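You operate a simulated robot arm through the tools that you are given. There is no shell and no other tool.

The job below is to be done with a simulated robot arm. You get a single attempt, and the scene is never put back.

## Task
Shut and brake the cream valve, then fit the coupling its card names.
Fine: the coupling goes right down on the stem; swing the yellow gauge arm over it to prove that, and leave it there. The disc closes with under 15 newtons.

It is judged by the outcome, as a careful person would: the job done as asked, and still so three seconds after it is handed in. It fails if anything else is knocked over, pushed out of place, dropped, spilled or broken.

## Robot
A 6-joint arm with a two-finger gripper, fixed in place. Base frame: the origin is at the foot of the arm, x ahead of it, y to its left, z up. Units: mm, rad, N and s.
Its first joint turns from -2.897 to 2.897 rad. Payload 2.45 kg.
The TCP is the grasp point between the finger pads, 20 mm short of the fingertips. In the tool frame z runs along the fingers and y along their closing line. The gripper opens to 140 mm. The gripper's body begins 168 mm behind the TCP.
Orientation is told as [roll, pitch, yaw] about the base's x, y, z axes, in that order, counted from this pose: with the fingers straight down and closing along the base's y, the tool's x points along the base's -x, its y along +y and its z along -z.

## Interface
- The arm moves only by the tool play_rows. Its argument "deltas" is a list of rows, each an object of numbers (a shift or turn left out is 0, a gripper value left out holds the last): "claw": the opening in per cent of the stroke, from 0 (shut) to 100 (fully open); "tx", "ty", "tz": the shift along the base's x, y, z in units of 40 mm (1.0 is 40 mm); "wx", "wy", "wz": the turn, a rotation vector about the base's x, y, z in units of 4 degrees (1.0 is 4 degrees). In form: [{"claw": .., "tx": .., "ty": .., "tz": .., "wx": .., "wy": .., "wz": ..}, ...]. A call has 1 to 20 rows; each row shifts and turns the commanded pose from where the row before left it. A call with a number of a shift or a turn outside -1 to 1 is refused whole. Each row takes 0.2 s and may step no farther than 50 mm and 0.15 rad from the row before; otherwise, or with a gripper value out of range, the whole call is refused. A pose out of reach is approached as far as the arm can. The call stops where the force on the tool passes 50 N (or 10 N more than at its start, if that is more) or the arm is blocked; 0.2 s more then pass. The fingers move at their own pace (about 45 mm/s each) and stop on an object; they squeeze with about 29 N. The grip force told is the motor's: it shows also when the fingers shut on nothing. Time passes only in rows, and 0.2 s behind the last, so rows that do not move let the fingers close. The reply holds the time, the measured pose of the TCP, the force on the tool along the base axes, the opening and the grip force, in the units named above and with some noise, with the torque about the TCP (base axes, N m) and any sound that the robot's microphone picked up, and new pictures: "views" is both (left out), scene, wrist or none.
- Cameras (640 x 400 px; columns grow to the right, rows downward): "scene" is fixed at [401.7, 499.3, 1768.9]; the picture's right is [-0.48, -0.88, 0.00], its down [-0.69, 0.38, -0.61] and it looks along [0.53, -0.30, -0.79] (base axes); focal length 299 px, centre (320, 200). "wrist" rides on the gripper at [78, 11, -209] in the tool frame; the picture's right is [-0.14, 0.99, 0.00], its down [-0.92, -0.13, -0.37] and it looks along [-0.37, -0.05, 0.93] (tool axes); focal length 280 px, centre (320, 200). There is no depth. A picture from a camera that has moved, and an enlarged one, comes with that camera's place and axes in the base frame and with its lens.
- zoom(camera, box): a new picture of the part [left, top, right, bottom] of that camera's present view, enlarged. The clock stands still meanwhile.
- finish_job(): hands the job in; it is judged then, once.

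Places have to be worked out from the pictures, the camera data and where the tool is seen. Open the gripper and draw the arm clear of the work before you hand the job in, unless the task says otherwise.

The tools are called after "Request:" as a command line: name --argument value ..., lists and objects as JSON in quotes. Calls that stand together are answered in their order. play_rows: Moves the arm, as the interface text tells. Its arguments: {"type":"object","properties":{"deltas":{"type":"array","items":{"type":"object","properties":{"claw":{"type":"number"},"tx":{"type":"number"},"ty":{"type":"number"},"tz":{"type":"number"},"wx":{"type":"number"},"wy":{"type":"number"},"wz":{"type":"number"}}}},"views":{"type":"string","enum":["both","scene","wrist","none"]}},"required":["deltas"]} The other tools are called the same way: zoom (camera, box) takes an enlarged picture of a part of a camera's view; finish_job () hands the job in.

At the start:

```text
time_s: 0.0
eef_pos: [370.2, 318.0, 1396.6]
orientation: [0.001, 0.0, 0.002]
wrist_force: [0.6, 0.4, 0.8]
wrist_torque: [0.0, 0.02, 0.0]
opening: 140.0
grasp_force: 0.1
```

scene: 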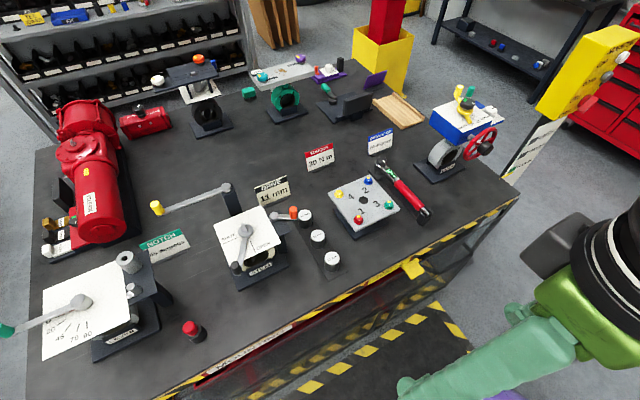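
wrist: 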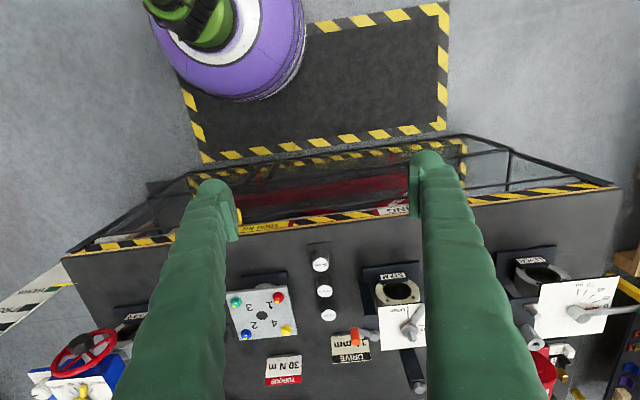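

I begin by looking closely at the scene; the bench holds several valves, cards, a row of couplings and a yellow-tipped gauge arm. I zoom into several parts.

Request:
zoom --camera "scene" --box '[200, 160, 360, 300]'

Request:
zoom --camera "scene" --box '[20, 180, 220, 380]'

Request:
zoom --camera "scene" --box '[280, 120, 440, 240]'

Request:
zoom --camera "scene" --box '[400, 70, 520, 200]'

Request:
zoom --camera "scene" --box '[140, 40, 400, 150]'

Request:
zoom --camera "wrist" --box '[220, 240, 440, 400]'

```text
2.86 times, centred on (280, 230) of scene
camera zoom: at [401.7, 499.3, 1768.9], right [-0.48, -0.88, 0.0], down [-0.69, 0.38, -0.61], along [0.53, -0.3, -0.79], focal length 855 px, centre (434, 114)
```

zoom: 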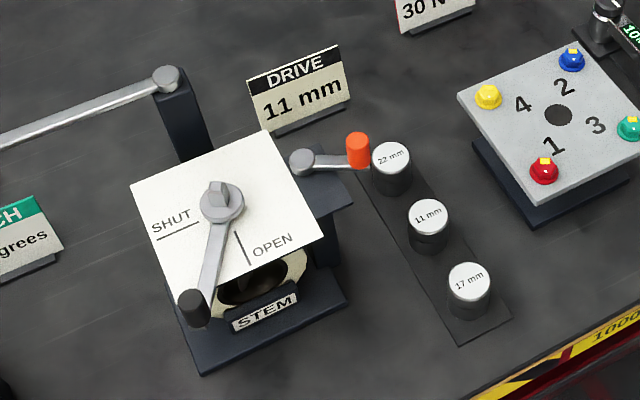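

```text
2.00 times, centred on (120, 280) of scene
camera zoom: at [401.7, 499.3, 1768.9], right [-0.48, -0.88, 0.0], down [-0.69, 0.38, -0.61], along [0.53, -0.3, -0.79], focal length 598 px, centre (720, 40)
```

zoom: 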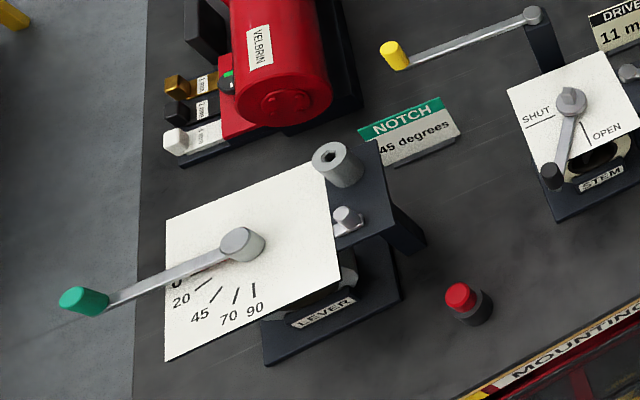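

```text
3.33 times, centred on (360, 180) of scene
camera zoom: at [401.7, 499.3, 1768.9], right [-0.48, -0.88, 0.0], down [-0.69, 0.38, -0.61], along [0.53, -0.3, -0.79], focal length 997 px, centre (187, 267)
```

zoom: 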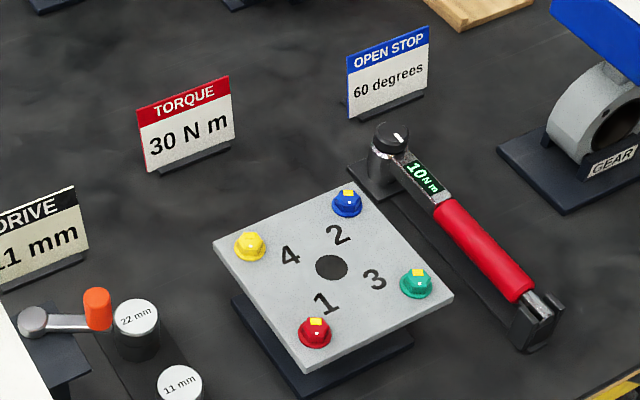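

```text
3.08 times, centred on (460, 135) of scene
camera zoom: at [401.7, 499.3, 1768.9], right [-0.48, -0.88, 0.0], down [-0.69, 0.38, -0.61], along [0.53, -0.3, -0.79], focal length 921 px, centre (-111, 400)
```

zoom: 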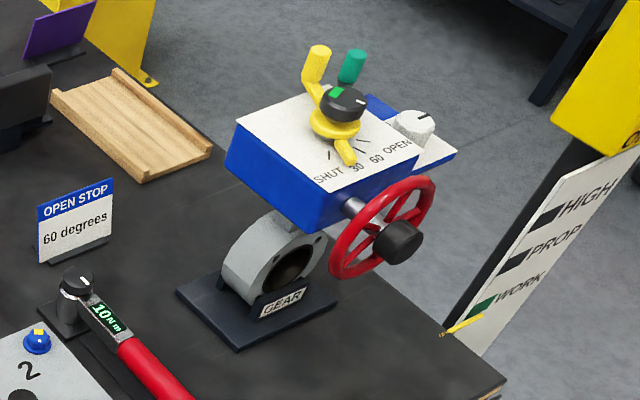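

```text
2.46 times, centred on (270, 95) of scene
camera zoom: at [401.7, 499.3, 1768.9], right [-0.48, -0.88, 0.0], down [-0.69, 0.38, -0.61], along [0.53, -0.3, -0.79], focal length 736 px, centre (443, 458)
```

zoom: 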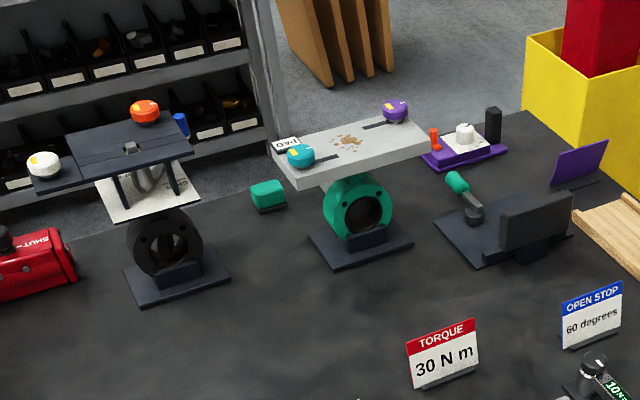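

```text
2.50 times, centred on (330, 320) of wrist
camera zoom: at [292.1, 330.8, 1605.1], right [0.14, 0.99, 0.0], down [0.92, -0.13, 0.37], along [0.37, -0.05, -0.93], focal length 701 px, centre (295, -100)
```

zoom: 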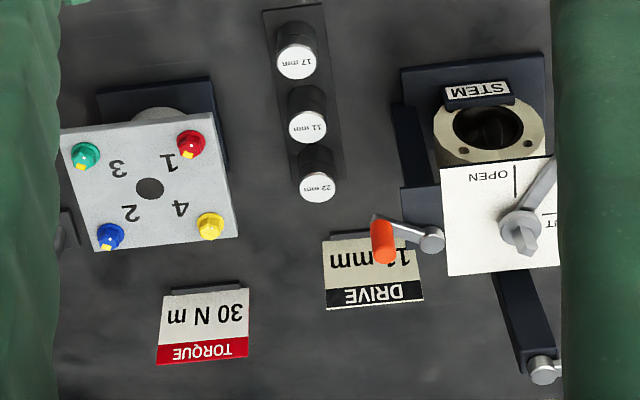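

The cream valve looks like the "STEM" one, with its lever hub near (840, 467, 1119), a black knob near (765, 521), SHUT towards +y and OPEN towards -x. Its cream-bodied card reads DRIVE 11 mm, and the 11 mm coupling is near (810, 275, 987). I move the wrist camera closer for a better view.

Request:
play_rows --deltas '[{"tx": 0.8, "ty": 0.4, "tz": -0.2}, {"tx": 0.8, "ty": 0.4, "tz": -0.2}, {"tx": 0.8, "ty": 0.4, "tz": -0.2}, {"tx": 0.8, "ty": 0.4, "tz": -0.2}, {"tx": 0.8, "ty": 0.4, "tz": -0.2}, {"tx": 0.8, "ty": 0.4, "tz": -0.2}, {"tx": 0.8, "ty": 0.4, "tz": -0.2}, {"tx": 0.8, "ty": 0.4, "tz": -0.2}]' --views "both"

```text
time_s: 1.8
eef_pos: [614.8, 439.4, 1310.8]
orientation: [0.0, -0.002, 0.0]
wrist_force: [-1.2, -0.8, 0.7]
wrist_torque: [0.13, -0.23, 0.01]
opening: 140.3
grasp_force: 0.2
out of reach, approached as far as the arm can: row 7, 8
camera wrist: at [536.4, 449.7, 1519.3], right [0.14, 0.99, 0.0], down [0.92, -0.13, 0.37], along [0.37, -0.05, -0.93], focal length 280 px, centre (320, 200)
```

scene: 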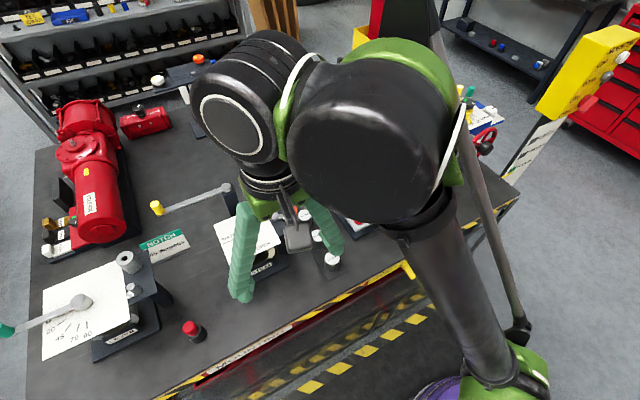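
wrist: 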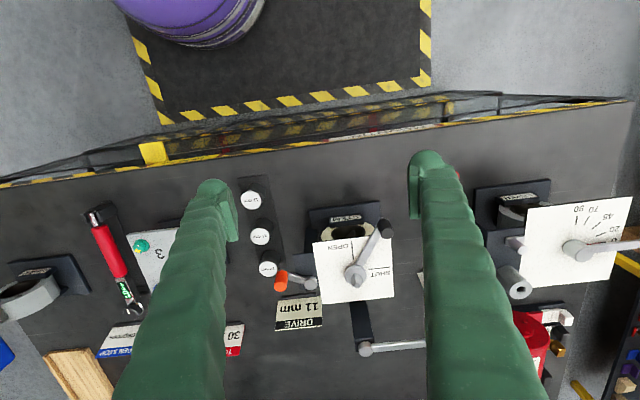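

The arm ran out of reach at this height, so for the far points I will need to go lower or tilt the tool outward. I zoom in on the valve from this view to refine places.

Request:
zoom --camera "wrist" --box '[240, 170, 440, 370]'

Request:
zoom --camera "wrist" --box '[300, 200, 400, 300]'

Request:
zoom --camera "wrist" --box '[480, 160, 640, 320]'

```text
2.00 times, centred on (340, 270) of wrist
camera zoom: at [536.4, 449.7, 1519.3], right [0.14, 0.99, 0.0], down [0.92, -0.13, 0.37], along [0.37, -0.05, -0.93], focal length 561 px, centre (280, 60)
```

zoom: 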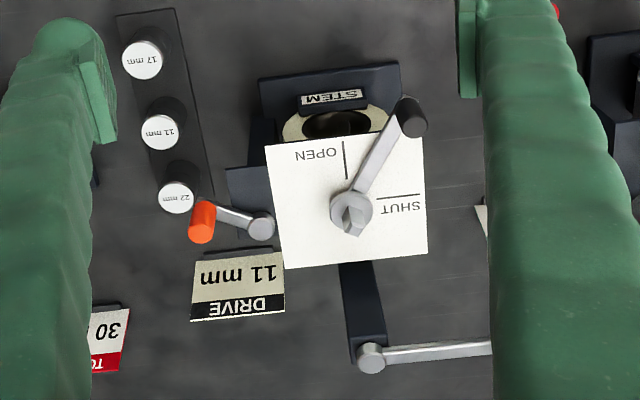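

```text
4.00 times, centred on (350, 250) of wrist
camera zoom: at [536.4, 449.7, 1519.3], right [0.14, 0.99, 0.0], down [0.92, -0.13, 0.37], along [0.37, -0.05, -0.93], focal length 1122 px, centre (200, 0)
```

zoom: 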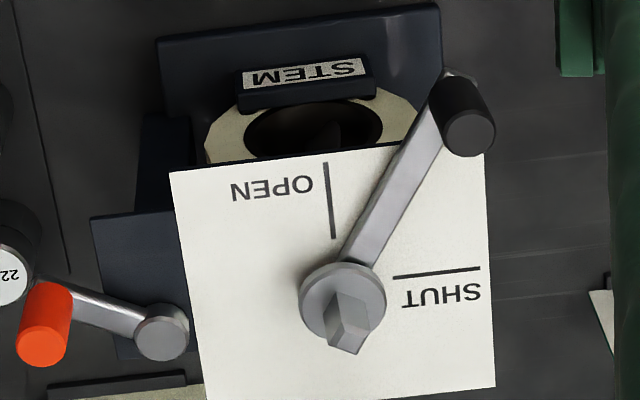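

```text
2.50 times, centred on (560, 240) of wrist
camera zoom: at [536.4, 449.7, 1519.3], right [0.14, 0.99, 0.0], down [0.92, -0.13, 0.37], along [0.37, -0.05, -0.93], focal length 701 px, centre (-280, 100)
```

zoom: 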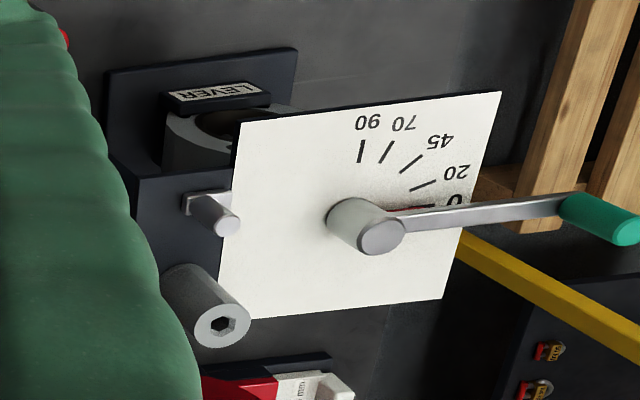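

The stem sits on top of the lever hub at about (835, 468, 1125+), and the knob top is near (746, 521, 1155). I zoom tighter on the stem, the brake and the couplings.

Request:
zoom --camera "wrist" --box '[335, 250, 375, 300]'

Request:
zoom --camera "wrist" --box '[230, 180, 330, 330]'

Request:
zoom --camera "wrist" --box '[330, 300, 440, 380]'

```text
8.00 times, centred on (355, 275) of wrist
camera zoom: at [536.4, 449.7, 1519.3], right [0.14, 0.99, 0.0], down [0.92, -0.13, 0.37], along [0.37, -0.05, -0.93], focal length 2243 px, centre (40, -400)
```

zoom: 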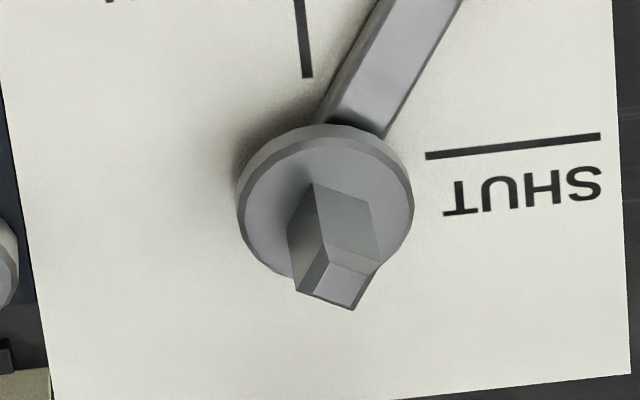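

```text
2.67 times, centred on (280, 255) of wrist
camera zoom: at [536.4, 449.7, 1519.3], right [0.14, 0.99, 0.0], down [0.92, -0.13, 0.37], along [0.37, -0.05, -0.93], focal length 748 px, centre (427, 53)
```

zoom: 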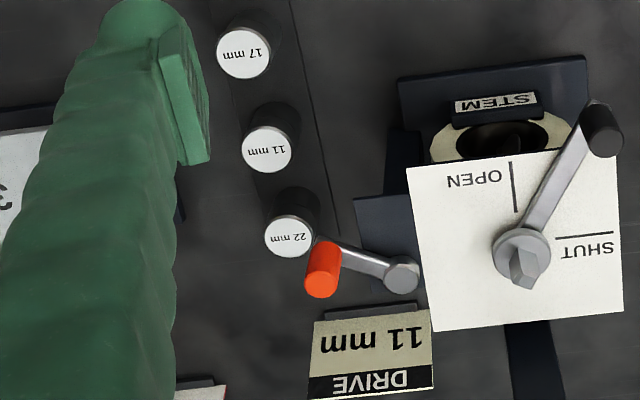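

```text
5.00 times, centred on (385, 340) of wrist
camera zoom: at [536.4, 449.7, 1519.3], right [0.14, 0.99, 0.0], down [0.92, -0.13, 0.37], along [0.37, -0.05, -0.93], focal length 1402 px, centre (-5, -500)
```

zoom: 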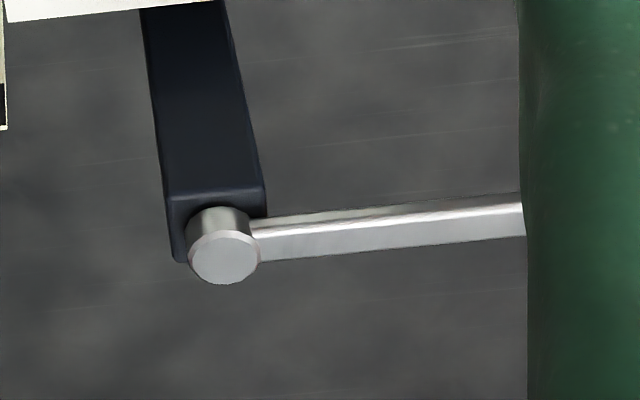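

The stem is a square with chamfered top aligned with the lever; the gauge arm pivot is near (962, 469, 1169) with its bar pointing +y. These points are far out, so I test the reach with the tool tilted outward about y while taking new pictures.

Request:
play_rows --deltas '[{"wy": -1}, {"wy": -1}, {"wy": -1}, {"wy": -1}, {"wy": -1}, {"wy": -1}, {"wy": -1}, {"wy": -1}]' --views "both"

```text
time_s: 3.6
eef_pos: [662.1, 480.8, 1396.6]
orientation: [0.001, -0.557, 0.0]
wrist_force: [0.0, -0.3, 0.2]
wrist_torque: [0.05, 0.0, -0.01]
opening: 140.2
grasp_force: 0.0
out of reach, approached as far as the arm can: row 1, 2, 3, 4, 5, 6, 7, 8
camera wrist: at [485.3, 492.9, 1532.7], right [0.12, 0.99, 0.07], down [0.59, -0.13, 0.8], along [0.8, -0.05, -0.6], focal length 280 px, centre (320, 200)
```

scene: 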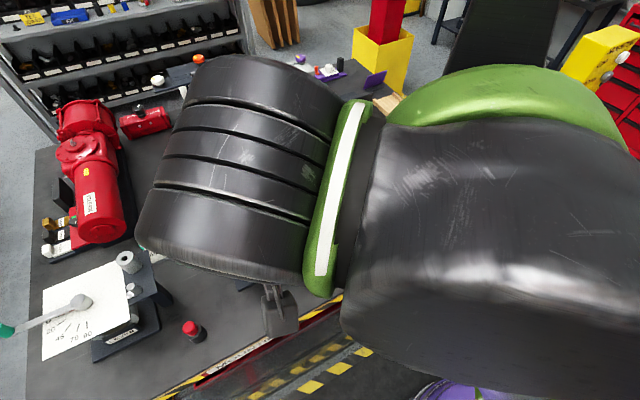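
wrist: 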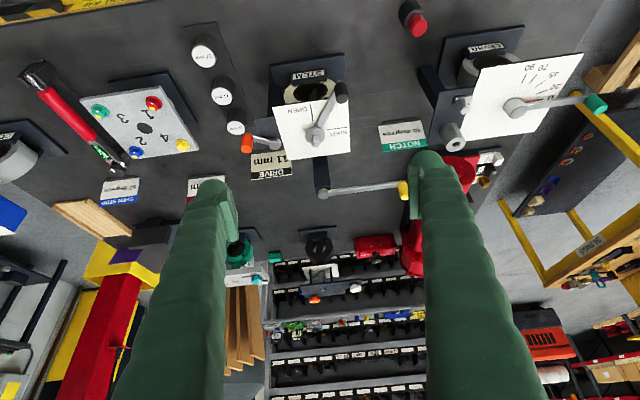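

The tilt works (about 32°), though the TCP drifted up because the commanded point was out of reach. I now lower and check where the arm settles.

Request:
play_rows --deltas '[{"tz": -1}, {"tz": -1}, {"tz": -1}]' --views "wrist"

```text
time_s: 4.4
eef_pos: [703.0, 524.5, 1350.0]
orientation: [-0.003, -0.556, -0.001]
wrist_force: [-0.8, -0.4, 1.0]
wrist_torque: [0.11, -0.03, 0.05]
opening: 139.8
grasp_force: 0.1
out of reach, approached as far as the arm can: row 1, 2, 3
camera wrist: at [525.5, 536.7, 1486.1], right [0.12, 0.99, 0.07], down [0.59, -0.13, 0.8], along [0.8, -0.05, -0.6], focal length 280 px, centre (320, 200)
```

wrist: 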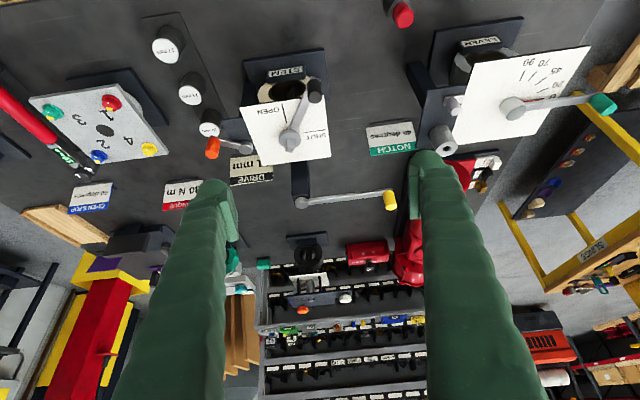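

The arm is still stretched beyond its reach, so I pull the command inward and down until it is properly reachable again.

Request:
play_rows --deltas '[{"tx": -1, "tz": -0.5}, {"tx": -1, "tz": -0.5}, {"tx": -1, "tz": -0.5}]' --views "none"

```text
time_s: 5.2
eef_pos: [626.3, 570.9, 1362.6]
orientation: [-0.004, -0.557, -0.002]
wrist_force: [-0.2, 0.0, -0.2]
wrist_torque: [0.0, 0.03, 0.01]
opening: 140.2
grasp_force: 0.0
out of reach, approached as far as the arm can: row 1, 2, 3
```

The motions are being projected off one direction (about (0.44, 0.46, 0.78)), which means the elbow is straight and stuck at the singularity. I send a few still rows to see whether the arm comes free towards the commanded pose.

Request:
play_rows --deltas '[{}, {}, {}, {}]' --views "none"

```text
time_s: 6.2
eef_pos: [625.9, 572.7, 1362.4]
orientation: [-0.002, -0.557, 0.001]
wrist_force: [-0.7, 0.3, -0.5]
wrist_torque: [0.01, 0.06, 0.02]
opening: 139.9
grasp_force: 0.1
```

Still rows hold, so rows are taken from the pose reached. I step straight inward along the blocked direction to unbend the elbow.

Request:
play_rows --deltas '[{"tx": -0.5, "ty": -0.5, "tz": -0.9}, {"tx": -0.5, "ty": -0.5, "tz": -0.9}, {"tx": -0.5, "ty": -0.5, "tz": -0.9}]' --views "none"

```text
time_s: 7.0
eef_pos: [622.6, 575.1, 1361.4]
orientation: [-0.002, -0.556, 0.0]
wrist_force: [0.3, 0.1, 0.1]
wrist_torque: [-0.01, -0.02, 0.03]
opening: 139.9
grasp_force: 0.1
out of reach, approached as far as the arm can: row 1, 2, 3
```

It is still stuck at the stretched elbow. I try moving back and slightly up, which bends the elbow the other way through the tangential part of the motion.

Request:
play_rows --deltas '[{"tx": -0.7, "ty": -0.8, "tz": 0.4}, {"tx": -0.7, "ty": -0.8, "tz": 0.4}, {"tx": -0.7, "ty": -0.8, "tz": 0.4}]' --views "none"

```text
time_s: 7.8
eef_pos: [542.6, 482.7, 1430.5]
orientation: [0.003, -0.56, -0.001]
wrist_force: [-1.3, -1.8, 0.0]
wrist_torque: [0.43, -0.2, 0.28]
opening: 139.7
grasp_force: 0.0
out of reach, approached as far as the arm can: row 1, 2
```

Row 3 was reached normally, so the elbow is free. I pull further in and down, away from the singularity.

Request:
play_rows --deltas '[{"tx": -0.5, "ty": -0.6, "tz": 0}, {"tx": -0.5, "ty": -0.6, "tz": -0.3}, {"tx": -0.5, "ty": -0.6, "tz": -0.8}, {"tx": 0, "ty": 0, "tz": -1}, {"tx": 0, "ty": 0, "tz": -1}]' --views "both"

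```text
time_s: 9.0
eef_pos: [487.7, 419.7, 1306.9]
orientation: [-0.002, -0.559, -0.001]
wrist_force: [0.4, -0.1, -0.2]
wrist_torque: [-0.05, 0.01, -0.02]
opening: 140.1
grasp_force: 0.1
camera wrist: at [310.0, 430.5, 1442.4], right [0.12, 0.99, 0.07], down [0.59, -0.13, 0.8], along [0.8, -0.05, -0.59], focal length 280 px, centre (320, 200)
```

scene: 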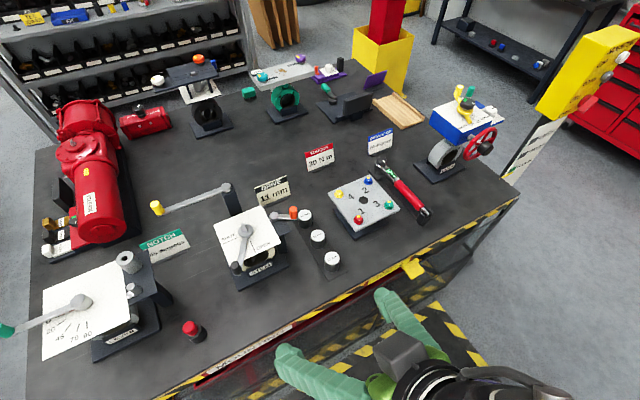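
wrist: 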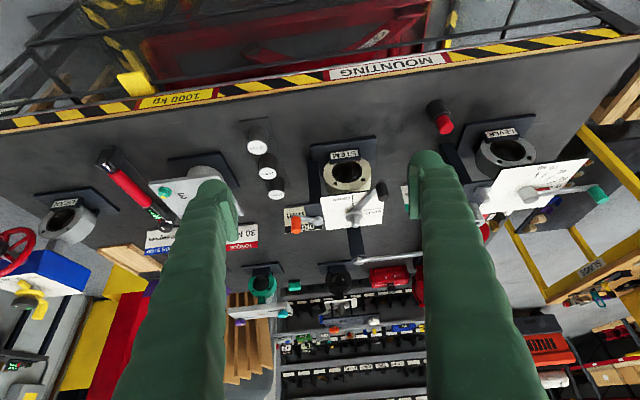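

Now the arm is free and everything on the bench looks undisturbed. I zoom into the valve, the brake, the gauge arm and the couplings from this oblique view.

Request:
zoom --camera "wrist" --box '[270, 130, 430, 270]'

Request:
zoom --camera "wrist" --box '[270, 180, 350, 250]'

Request:
zoom --camera "scene" --box '[250, 170, 350, 290]'

Request:
zoom --camera "scene" --box '[140, 170, 260, 240]'

Request:
zoom --camera "scene" --box '[200, 190, 300, 290]'

```text
2.86 times, centred on (350, 200) of wrist
camera zoom: at [310.0, 430.5, 1442.4], right [0.12, 0.99, 0.07], down [0.59, -0.13, 0.8], along [0.8, -0.05, -0.59], focal length 801 px, centre (234, 200)
```

zoom: 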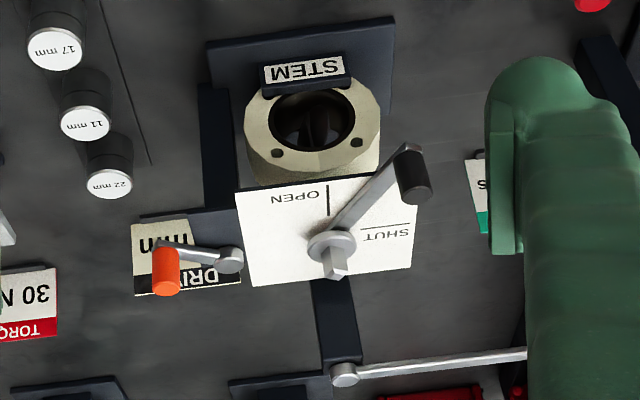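

```text
5.71 times, centred on (310, 215) of wrist
camera zoom: at [310.0, 430.5, 1442.4], right [0.12, 0.99, 0.07], down [0.59, -0.13, 0.8], along [0.8, -0.05, -0.59], focal length 1602 px, centre (377, 114)
```

zoom: 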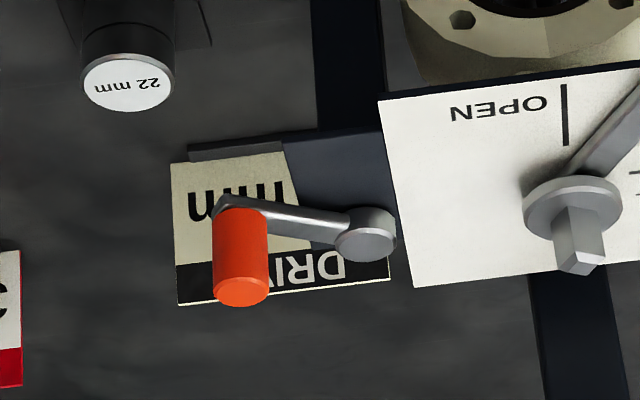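

```text
3.33 times, centred on (300, 230) of scene
camera zoom: at [401.7, 499.3, 1768.9], right [-0.48, -0.88, 0.0], down [-0.69, 0.38, -0.61], along [0.53, -0.3, -0.79], focal length 997 px, centre (387, 100)
```

zoom: 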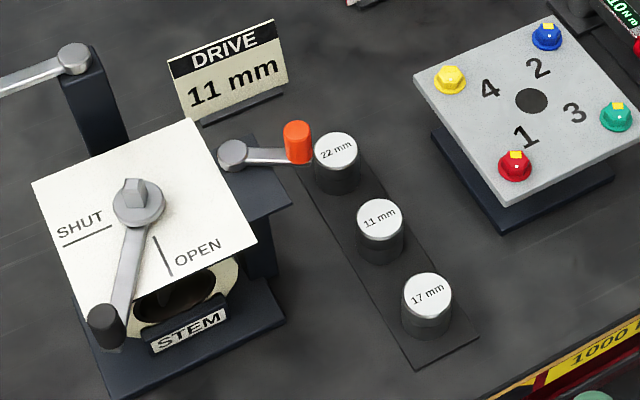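

```text
5.33 times, centred on (200, 205) of scene
camera zoom: at [401.7, 499.3, 1768.9], right [-0.48, -0.88, 0.0], down [-0.69, 0.38, -0.61], along [0.53, -0.3, -0.79], focal length 1596 px, centre (960, 173)
```

zoom: 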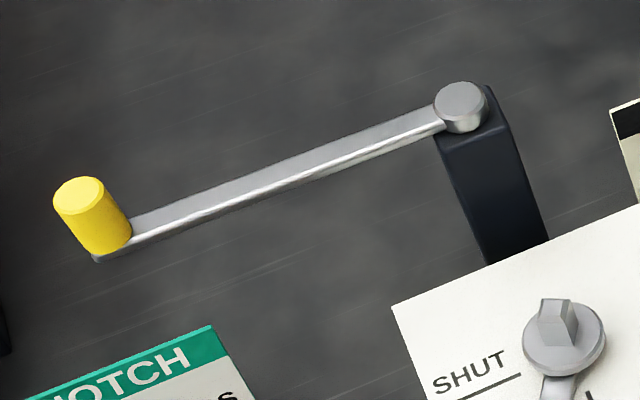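

```text
4.00 times, centred on (250, 240) of scene
camera zoom: at [401.7, 499.3, 1768.9], right [-0.48, -0.88, 0.0], down [-0.69, 0.38, -0.61], along [0.53, -0.3, -0.79], focal length 1197 px, centre (600, 40)
```

zoom: 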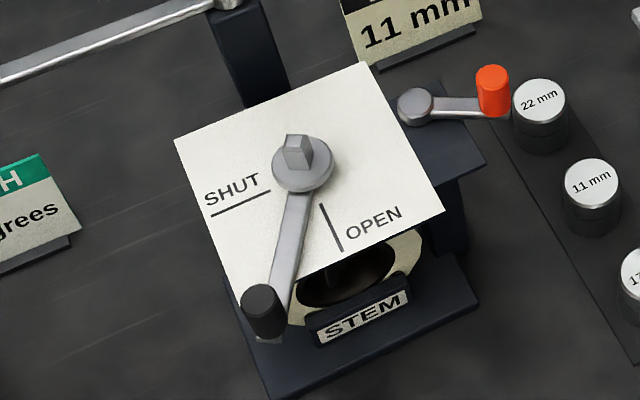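

Triangulating with this better baseline: lever axis ≈ (857, 470) with hub top ≈ 1094 and stem top ≈ 1122; knob ≈ (772, 527), top ≈ 1115; brake pivot ≈ (875, 385), orange knob ≈ (849, 335), top 1123; 11 mm coupling ≈ (845, 263), top 938; gauge pivot ≈ (980, 470), its knob ≈ (987, 641). I move in for a closer look with the same tilt.

Request:
play_rows --deltas '[{"tx": 0.75, "ty": 0.1, "tz": -0.4}, {"tx": 0.75, "ty": 0.1, "tz": -0.4}, {"tx": 0.75, "ty": 0.1, "tz": -0.4}, {"tx": 0.75, "ty": 0.1, "tz": -0.4}]' --views "wrist"

Request:
zoom --camera "wrist" --box '[220, 100, 440, 260]'

```text
time_s: 10.0
eef_pos: [606.8, 435.1, 1243.0]
orientation: [-0.001, -0.556, 0.001]
wrist_force: [-0.3, 0.2, 0.3]
wrist_torque: [-0.01, -0.03, -0.02]
opening: 140.1
grasp_force: 0.2
camera wrist: at [429.9, 446.9, 1378.3], right [0.12, 0.99, 0.07], down [0.59, -0.13, 0.8], along [0.8, -0.05, -0.59], focal length 280 px, centre (320, 200)
```

wrist: 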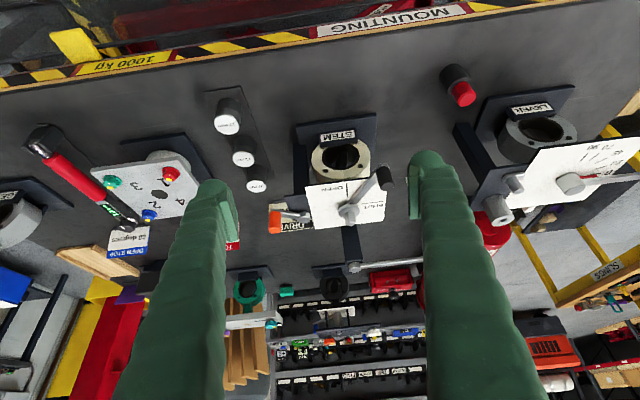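

```text
2.50 times, centred on (330, 180) of wrist
camera zoom: at [429.9, 446.9, 1378.3], right [0.12, 0.99, 0.07], down [0.59, -0.13, 0.8], along [0.8, -0.05, -0.59], focal length 701 px, centre (295, 250)
```

zoom: 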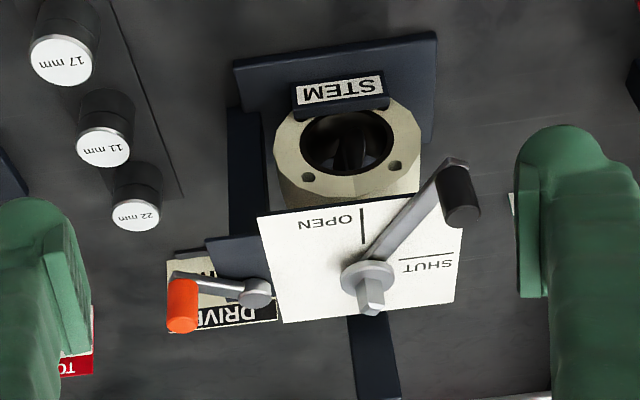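

Request:
zoom --camera "wrist" --box '[320, 150, 400, 240]'

Request:
zoom --camera "wrist" --box '[255, 180, 335, 240]'

Request:
zoom --camera "wrist" --box '[190, 80, 300, 200]'

```text
4.44 times, centred on (360, 195) of wrist
camera zoom: at [429.9, 446.9, 1378.3], right [0.12, 0.99, 0.07], down [0.59, -0.13, 0.8], along [0.8, -0.05, -0.59], focal length 1246 px, centre (142, 222)
```

zoom: 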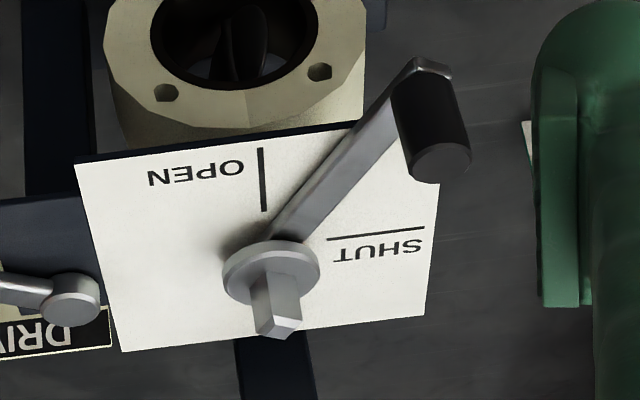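

```text
6.67 times, centred on (295, 210) of wrist
camera zoom: at [429.9, 446.9, 1378.3], right [0.12, 0.99, 0.07], down [0.59, -0.13, 0.8], along [0.8, -0.05, -0.59], focal length 1869 px, centre (487, 133)
```

zoom: 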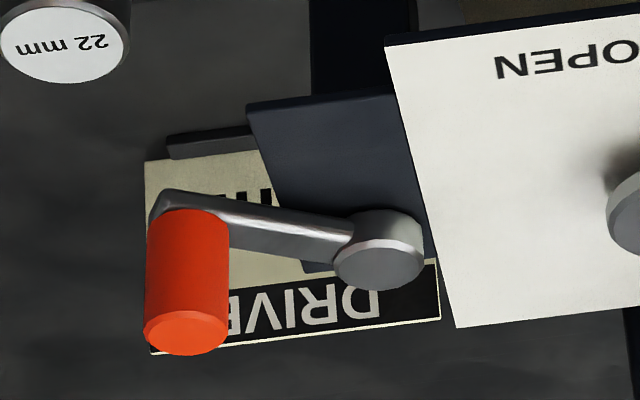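

```text
3.33 times, centred on (245, 140) of wrist
camera zoom: at [429.9, 446.9, 1378.3], right [0.12, 0.99, 0.07], down [0.59, -0.13, 0.8], along [0.8, -0.05, -0.59], focal length 935 px, centre (570, 400)
```

zoom: 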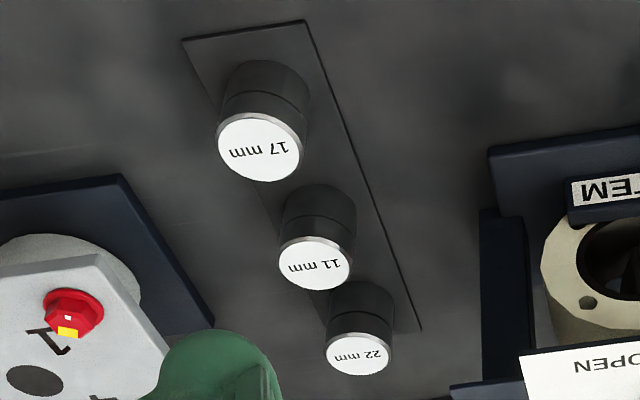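

Refined: plate top ≈ 1081, hub top ≈ 1097, knob centre ≈ (768, 528) spanning z ≈ 1085–1118, lever length ≈ 106 mm at about 147° (SHUT at 90°). I close the fingers, yaw the tool 30° so its front face pushes along the lever's swing, and come up behind the knob.

Request:
play_rows --deltas '[{"claw": 0, "tx": 0.3, "ty": 0.2, "tz": -0.26, "wz": 0.94}, {"tx": 0.3, "ty": 0.2, "tz": -0.26, "wz": 0.94}, {"tx": 0.3, "ty": 0.2, "tz": -0.26, "wz": 0.94}, {"tx": 0.3, "ty": 0.2, "tz": -0.26, "wz": 0.94}, {"tx": 0.3, "ty": 0.2, "tz": -0.26, "wz": 0.94}, {"tx": 0.3, "ty": 0.2, "tz": -0.26, "wz": 0.94}, {"tx": 0.3, "ty": 0.2, "tz": -0.26, "wz": 0.94}, {"tx": 0.3, "ty": 0.2, "tz": -0.26, "wz": 0.94}]' --views "both"

```text
time_s: 11.8
eef_pos: [702.2, 498.1, 1160.5]
orientation: [0.001, -0.558, 0.526]
wrist_force: [0.1, 0.3, -0.2]
wrist_torque: [0.0, -0.05, 0.02]
opening: 0.3
grasp_force: 16.1
camera wrist: at [543.3, 419.6, 1296.1], right [-0.4, 0.92, 0.07], down [0.57, 0.18, 0.8], along [0.72, 0.36, -0.59], focal length 280 px, centre (320, 200)
```

scene: 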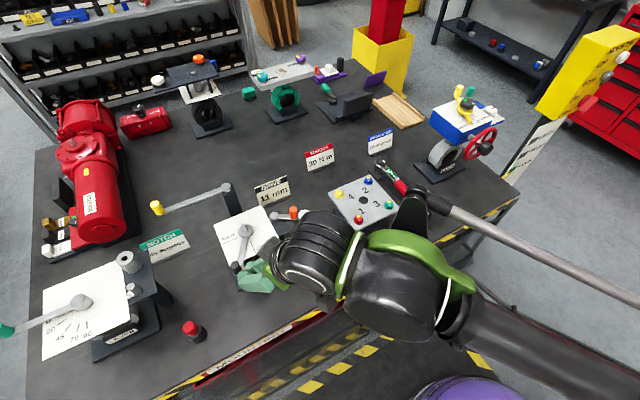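
wrist: 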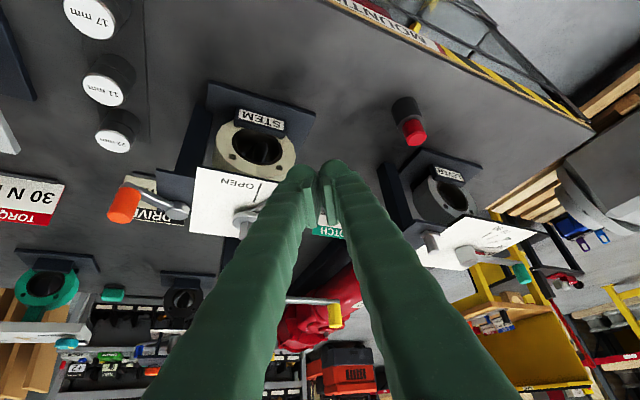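

Request:
zoom --camera "scene" --box '[200, 200, 320, 310]'

Request:
zoom --camera "wrist" --box '[200, 130, 380, 250]'

```text
3.64 times, centred on (260, 255) of scene
camera zoom: at [401.7, 499.3, 1768.9], right [-0.48, -0.88, 0.0], down [-0.69, 0.38, -0.61], along [0.53, -0.3, -0.79], focal length 1088 px, centre (538, 0)
```

zoom: 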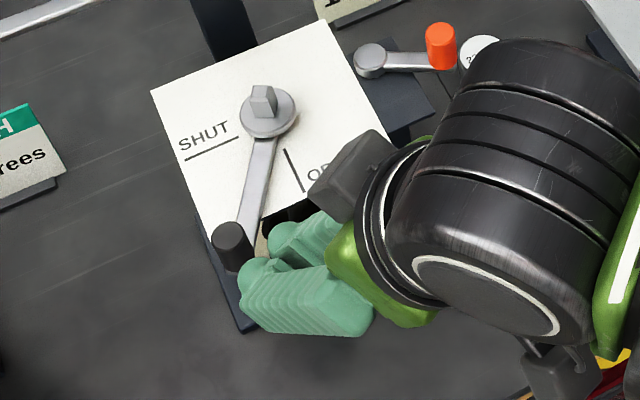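

```text
3.33 times, centred on (290, 190) of wrist
camera zoom: at [543.3, 419.6, 1296.1], right [-0.4, 0.92, 0.07], down [0.57, 0.18, 0.8], along [0.72, 0.36, -0.59], focal length 935 px, centre (420, 233)
```

zoom: 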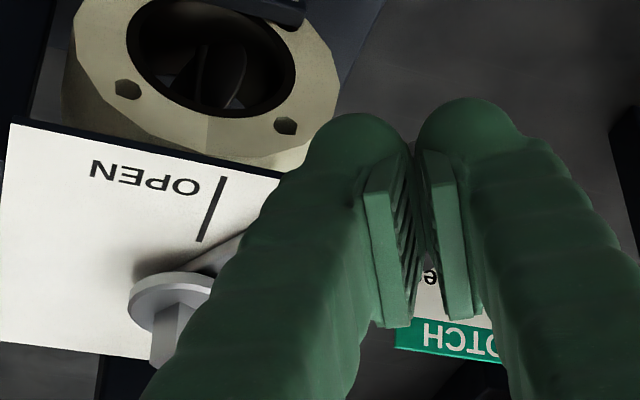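

The fingertips are just behind the knob but still above it, as expected. I lower to push height (TCP z ≈ 1118) and keep about 30 mm clear of the knob.

Request:
play_rows --deltas '[{"tz": -0.35}, {"tz": -0.35}, {"tz": -0.35}, {"tx": 0.2, "ty": 0.12}]' --views "both"

Request:
zoom --camera "scene" --box '[200, 200, 320, 310]'

```text
time_s: 12.8
eef_pos: [710.3, 504.2, 1117.0]
orientation: [0.001, -0.558, 0.525]
wrist_force: [-0.2, -0.2, -0.2]
wrist_torque: [0.0, -0.02, 0.0]
opening: 0.0
grasp_force: 29.0
camera wrist: at [551.3, 424.5, 1253.3], right [-0.4, 0.92, 0.07], down [0.57, 0.18, 0.8], along [0.72, 0.36, -0.59], focal length 280 px, centre (320, 200)
```

scene: 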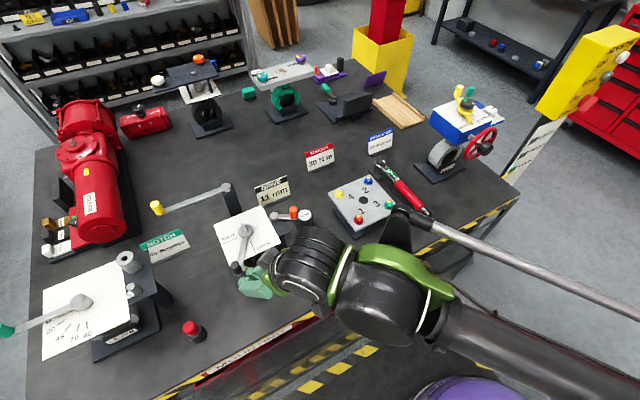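
wrist: 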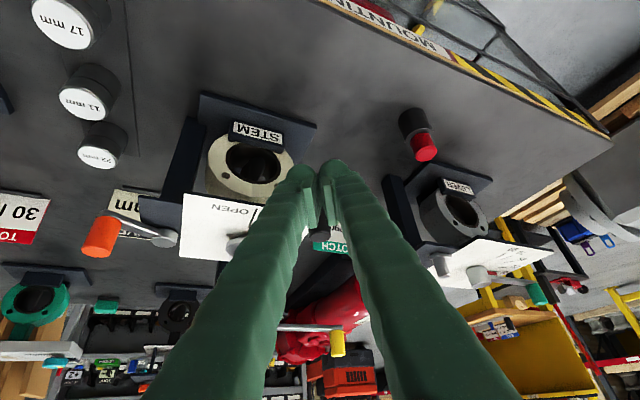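

```text
3.64 times, centred on (260, 255) of scene
camera zoom: at [401.7, 499.3, 1768.9], right [-0.48, -0.88, 0.0], down [-0.69, 0.38, -0.61], along [0.53, -0.3, -0.79], focal length 1088 px, centre (538, 0)
```

zoom: 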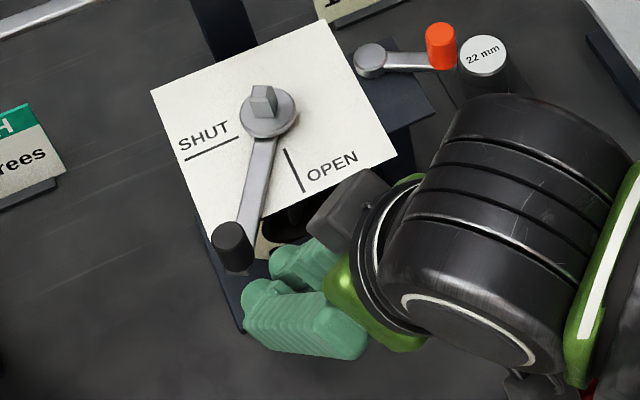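

The fingertips are level with the knob and lined up with it. I creep forward in 4 mm steps to find contact, watching the force.

Request:
play_rows --deltas '[{"tx": 0.0866, "ty": 0.05}, {"tx": 0.0866, "ty": 0.05}, {"tx": 0.0866, "ty": 0.05}, {"tx": 0.0866, "ty": 0.05}]' --views "none"

Request:
play_rows --deltas '[{"tx": 0.065, "ty": 0.0375}, {"tx": 0.065, "ty": 0.0375}]' --views "none"

Request:
play_rows --deltas '[{"tx": 0.065, "ty": 0.0375}, {"tx": 0.065, "ty": 0.0375}]' --views "scene"

Request:
zoom --camera "scene" --box '[200, 200, 320, 310]'

```text
time_s: 13.8
eef_pos: [725.5, 510.9, 1116.6]
orientation: [0.002, -0.56, 0.523]
wrist_force: [-0.3, 0.2, -0.8]
wrist_torque: [-0.02, 0.0, 0.01]
opening: 0.0
grasp_force: 28.8
```

```text
time_s: 14.4
eef_pos: [729.0, 515.0, 1117.4]
orientation: [0.001, -0.559, 0.523]
wrist_force: [0.7, 0.0, -0.1]
wrist_torque: [0.01, 0.02, 0.01]
opening: 0.0
grasp_force: 29.2
```

```text
time_s: 15.0
eef_pos: [734.6, 517.6, 1115.7]
orientation: [-0.002, -0.559, 0.524]
wrist_force: [-1.2, -1.0, 0.4]
wrist_torque: [0.04, -0.01, -0.02]
opening: 0.0
grasp_force: 29.0
```

scene: 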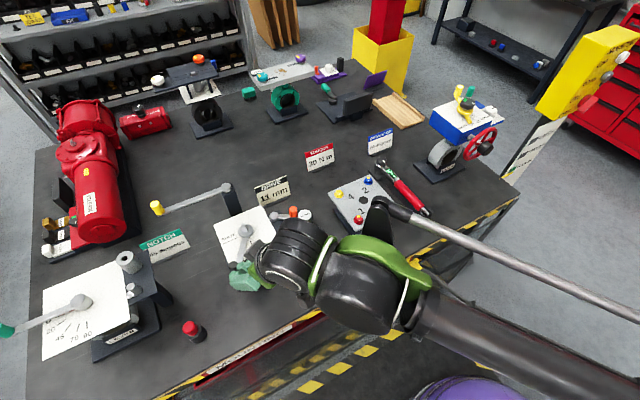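

```text
3.64 times, centred on (260, 255) of scene
camera zoom: at [401.7, 499.3, 1768.9], right [-0.48, -0.88, 0.0], down [-0.69, 0.38, -0.61], along [0.53, -0.3, -0.79], focal length 1088 px, centre (538, 0)
```

zoom: 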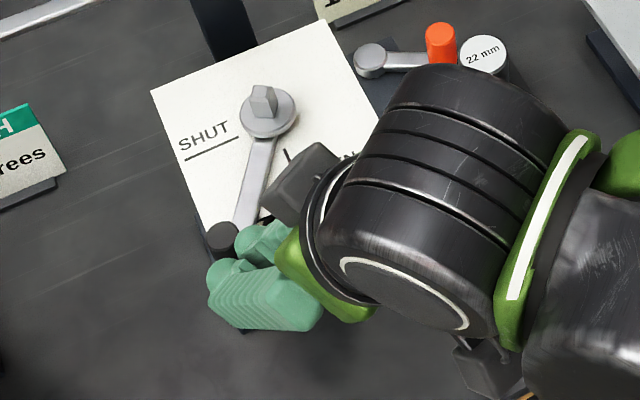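

Contact is just made (about 1.5 N). I push gently along the arc, 4 mm per row, direction (0.56, 0.83).

Request:
play_rows --deltas '[{"tx": 0.056, "ty": 0.083}, {"tx": 0.058, "ty": 0.081}, {"tx": 0.06, "ty": 0.08}]' --views "none"

```text
time_s: 15.8
eef_pos: [741.4, 527.5, 1118.1]
orientation: [0.001, -0.56, 0.525]
wrist_force: [-0.3, -0.8, -0.8]
wrist_torque: [0.04, 0.0, -0.04]
opening: 0.0
grasp_force: 29.1
```

Request:
play_rows --deltas '[{"tx": 0.08, "ty": 0.096}, {"tx": 0.085, "ty": 0.091}, {"tx": 0.088, "ty": 0.088}, {"tx": 0.093, "ty": 0.084}]' --views "scene"

Request:
zoom --camera "scene" --box '[180, 190, 300, 300]'

```text
time_s: 16.8
eef_pos: [756.2, 541.5, 1117.4]
orientation: [0.0, -0.558, 0.525]
wrist_force: [0.1, -0.7, 0.9]
wrist_torque: [0.0, 0.02, -0.06]
opening: 0.1
grasp_force: 29.0
```

scene: 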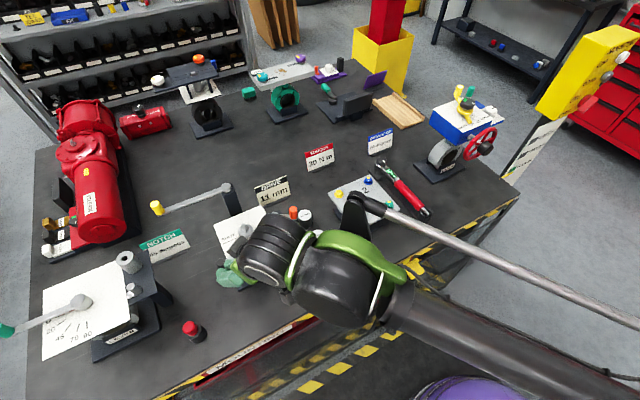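

```text
3.64 times, centred on (240, 245) of scene
camera zoom: at [401.7, 499.3, 1768.9], right [-0.48, -0.88, 0.0], down [-0.69, 0.38, -0.61], along [0.53, -0.3, -0.79], focal length 1088 px, centre (611, 36)
```

zoom: 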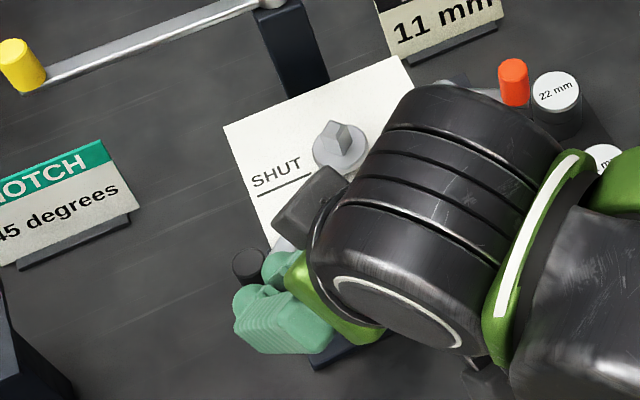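

The lever follows with about 1 N; the knob is now near 129°. I continue along the arc.

Request:
play_rows --deltas '[{"tx": 0.096, "ty": 0.08}, {"tx": 0.1, "ty": 0.075}, {"tx": 0.104, "ty": 0.07}, {"tx": 0.107, "ty": 0.065}]' --views "none"

Request:
play_rows --deltas '[{"tx": 0.109, "ty": 0.061}, {"tx": 0.112, "ty": 0.055}, {"tx": 0.115, "ty": 0.05}]' --views "both"

Request:
zoom --camera "scene" --box '[180, 190, 300, 300]'

```text
time_s: 17.8
eef_pos: [771.6, 552.3, 1118.0]
orientation: [0.0, -0.558, 0.525]
wrist_force: [0.1, 0.1, -0.8]
wrist_torque: [0.02, 0.0, 0.01]
opening: 0.2
grasp_force: 28.4
```

```text
time_s: 18.6
eef_pos: [784.8, 560.0, 1117.2]
orientation: [0.002, -0.559, 0.523]
wrist_force: [-0.4, 0.7, 0.8]
wrist_torque: [0.0, 0.03, 0.01]
opening: 0.0
grasp_force: 29.3
camera wrist: at [625.3, 481.2, 1253.2], right [-0.4, 0.92, 0.07], down [0.57, 0.18, 0.8], along [0.72, 0.36, -0.59], focal length 280 px, centre (320, 200)
```

scene: 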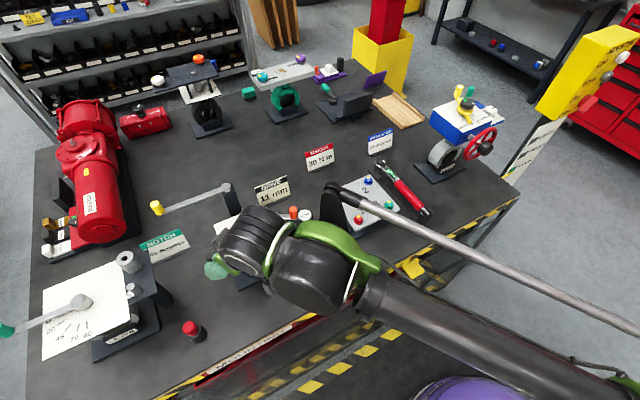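
wrist: 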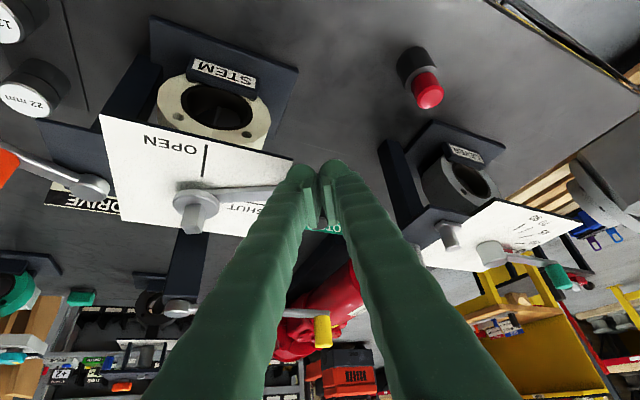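

```text
3.64 times, centred on (240, 245) of scene
camera zoom: at [401.7, 499.3, 1768.9], right [-0.48, -0.88, 0.0], down [-0.69, 0.38, -0.61], along [0.53, -0.3, -0.79], focal length 1088 px, centre (611, 36)
```

zoom: 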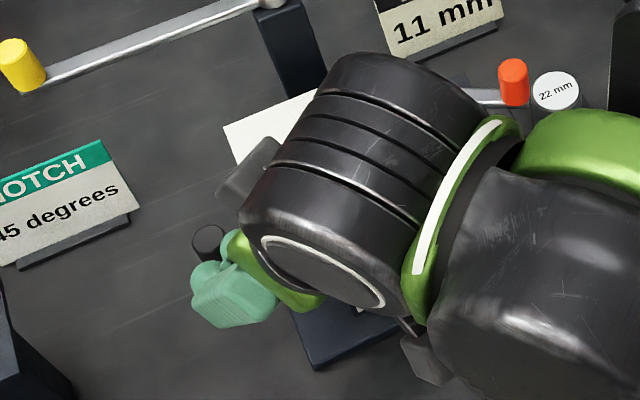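

Request:
zoom --camera "wrist" --box '[90, 100, 340, 260]'

```text
2.50 times, centred on (215, 180) of wrist
camera zoom: at [625.3, 481.2, 1253.2], right [-0.4, 0.92, 0.07], down [0.57, 0.18, 0.8], along [0.72, 0.36, -0.59], focal length 701 px, centre (582, 250)
```

zoom: 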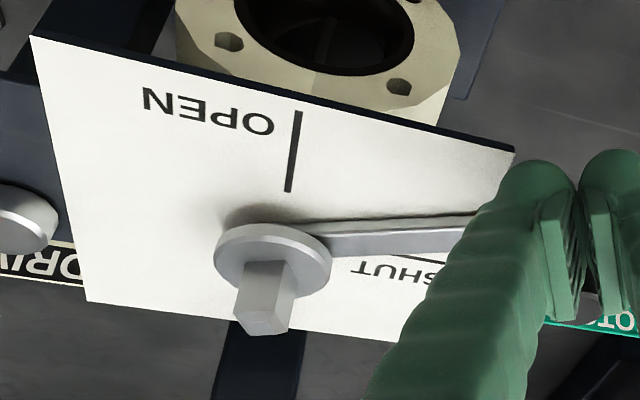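

The lever is at about 110°, with the SHUT line still slightly beyond it. I continue with 4 mm steps.

Request:
play_rows --deltas '[{"tx": 0.0934, "ty": 0.0358}, {"tx": 0.0946, "ty": 0.0326}, {"tx": 0.0956, "ty": 0.0292}]' --views "none"

Request:
play_rows --deltas '[{"tx": 0.0966, "ty": 0.0259}, {"tx": 0.0974, "ty": 0.0225}]' --views "wrist"

Request:
zoom --camera "wrist" --box '[90, 100, 340, 260]'

```text
time_s: 19.4
eef_pos: [796.4, 563.2, 1118.3]
orientation: [-0.001, -0.559, 0.523]
wrist_force: [-0.1, -0.8, -0.3]
wrist_torque: [0.0, 0.0, -0.01]
opening: 0.1
grasp_force: 29.6
```

```text
time_s: 20.0
eef_pos: [803.9, 564.0, 1118.3]
orientation: [0.001, -0.558, 0.524]
wrist_force: [-0.7, 0.3, 0.5]
wrist_torque: [0.02, 0.01, -0.02]
opening: 0.1
grasp_force: 29.0
camera wrist: at [644.7, 486.9, 1253.1], right [-0.4, 0.92, 0.07], down [0.57, 0.18, 0.8], along [0.72, 0.36, -0.59], focal length 280 px, centre (320, 200)
```

wrist: 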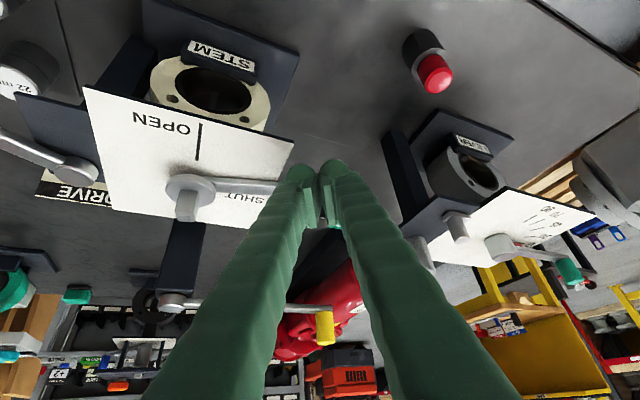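

```text
2.50 times, centred on (215, 180) of wrist
camera zoom: at [644.7, 486.9, 1253.1], right [-0.4, 0.92, 0.07], down [0.57, 0.18, 0.8], along [0.72, 0.36, -0.59], focal length 701 px, centre (582, 250)
```

zoom: 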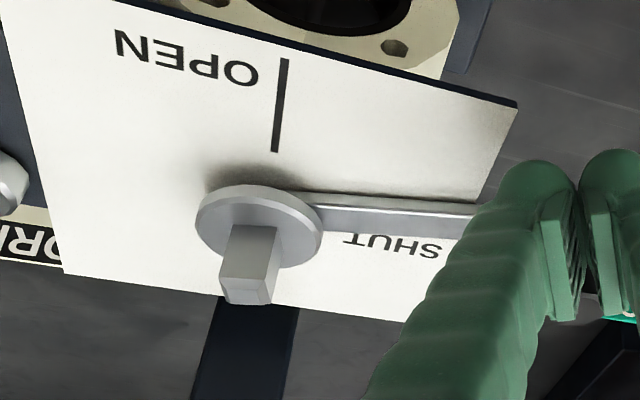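

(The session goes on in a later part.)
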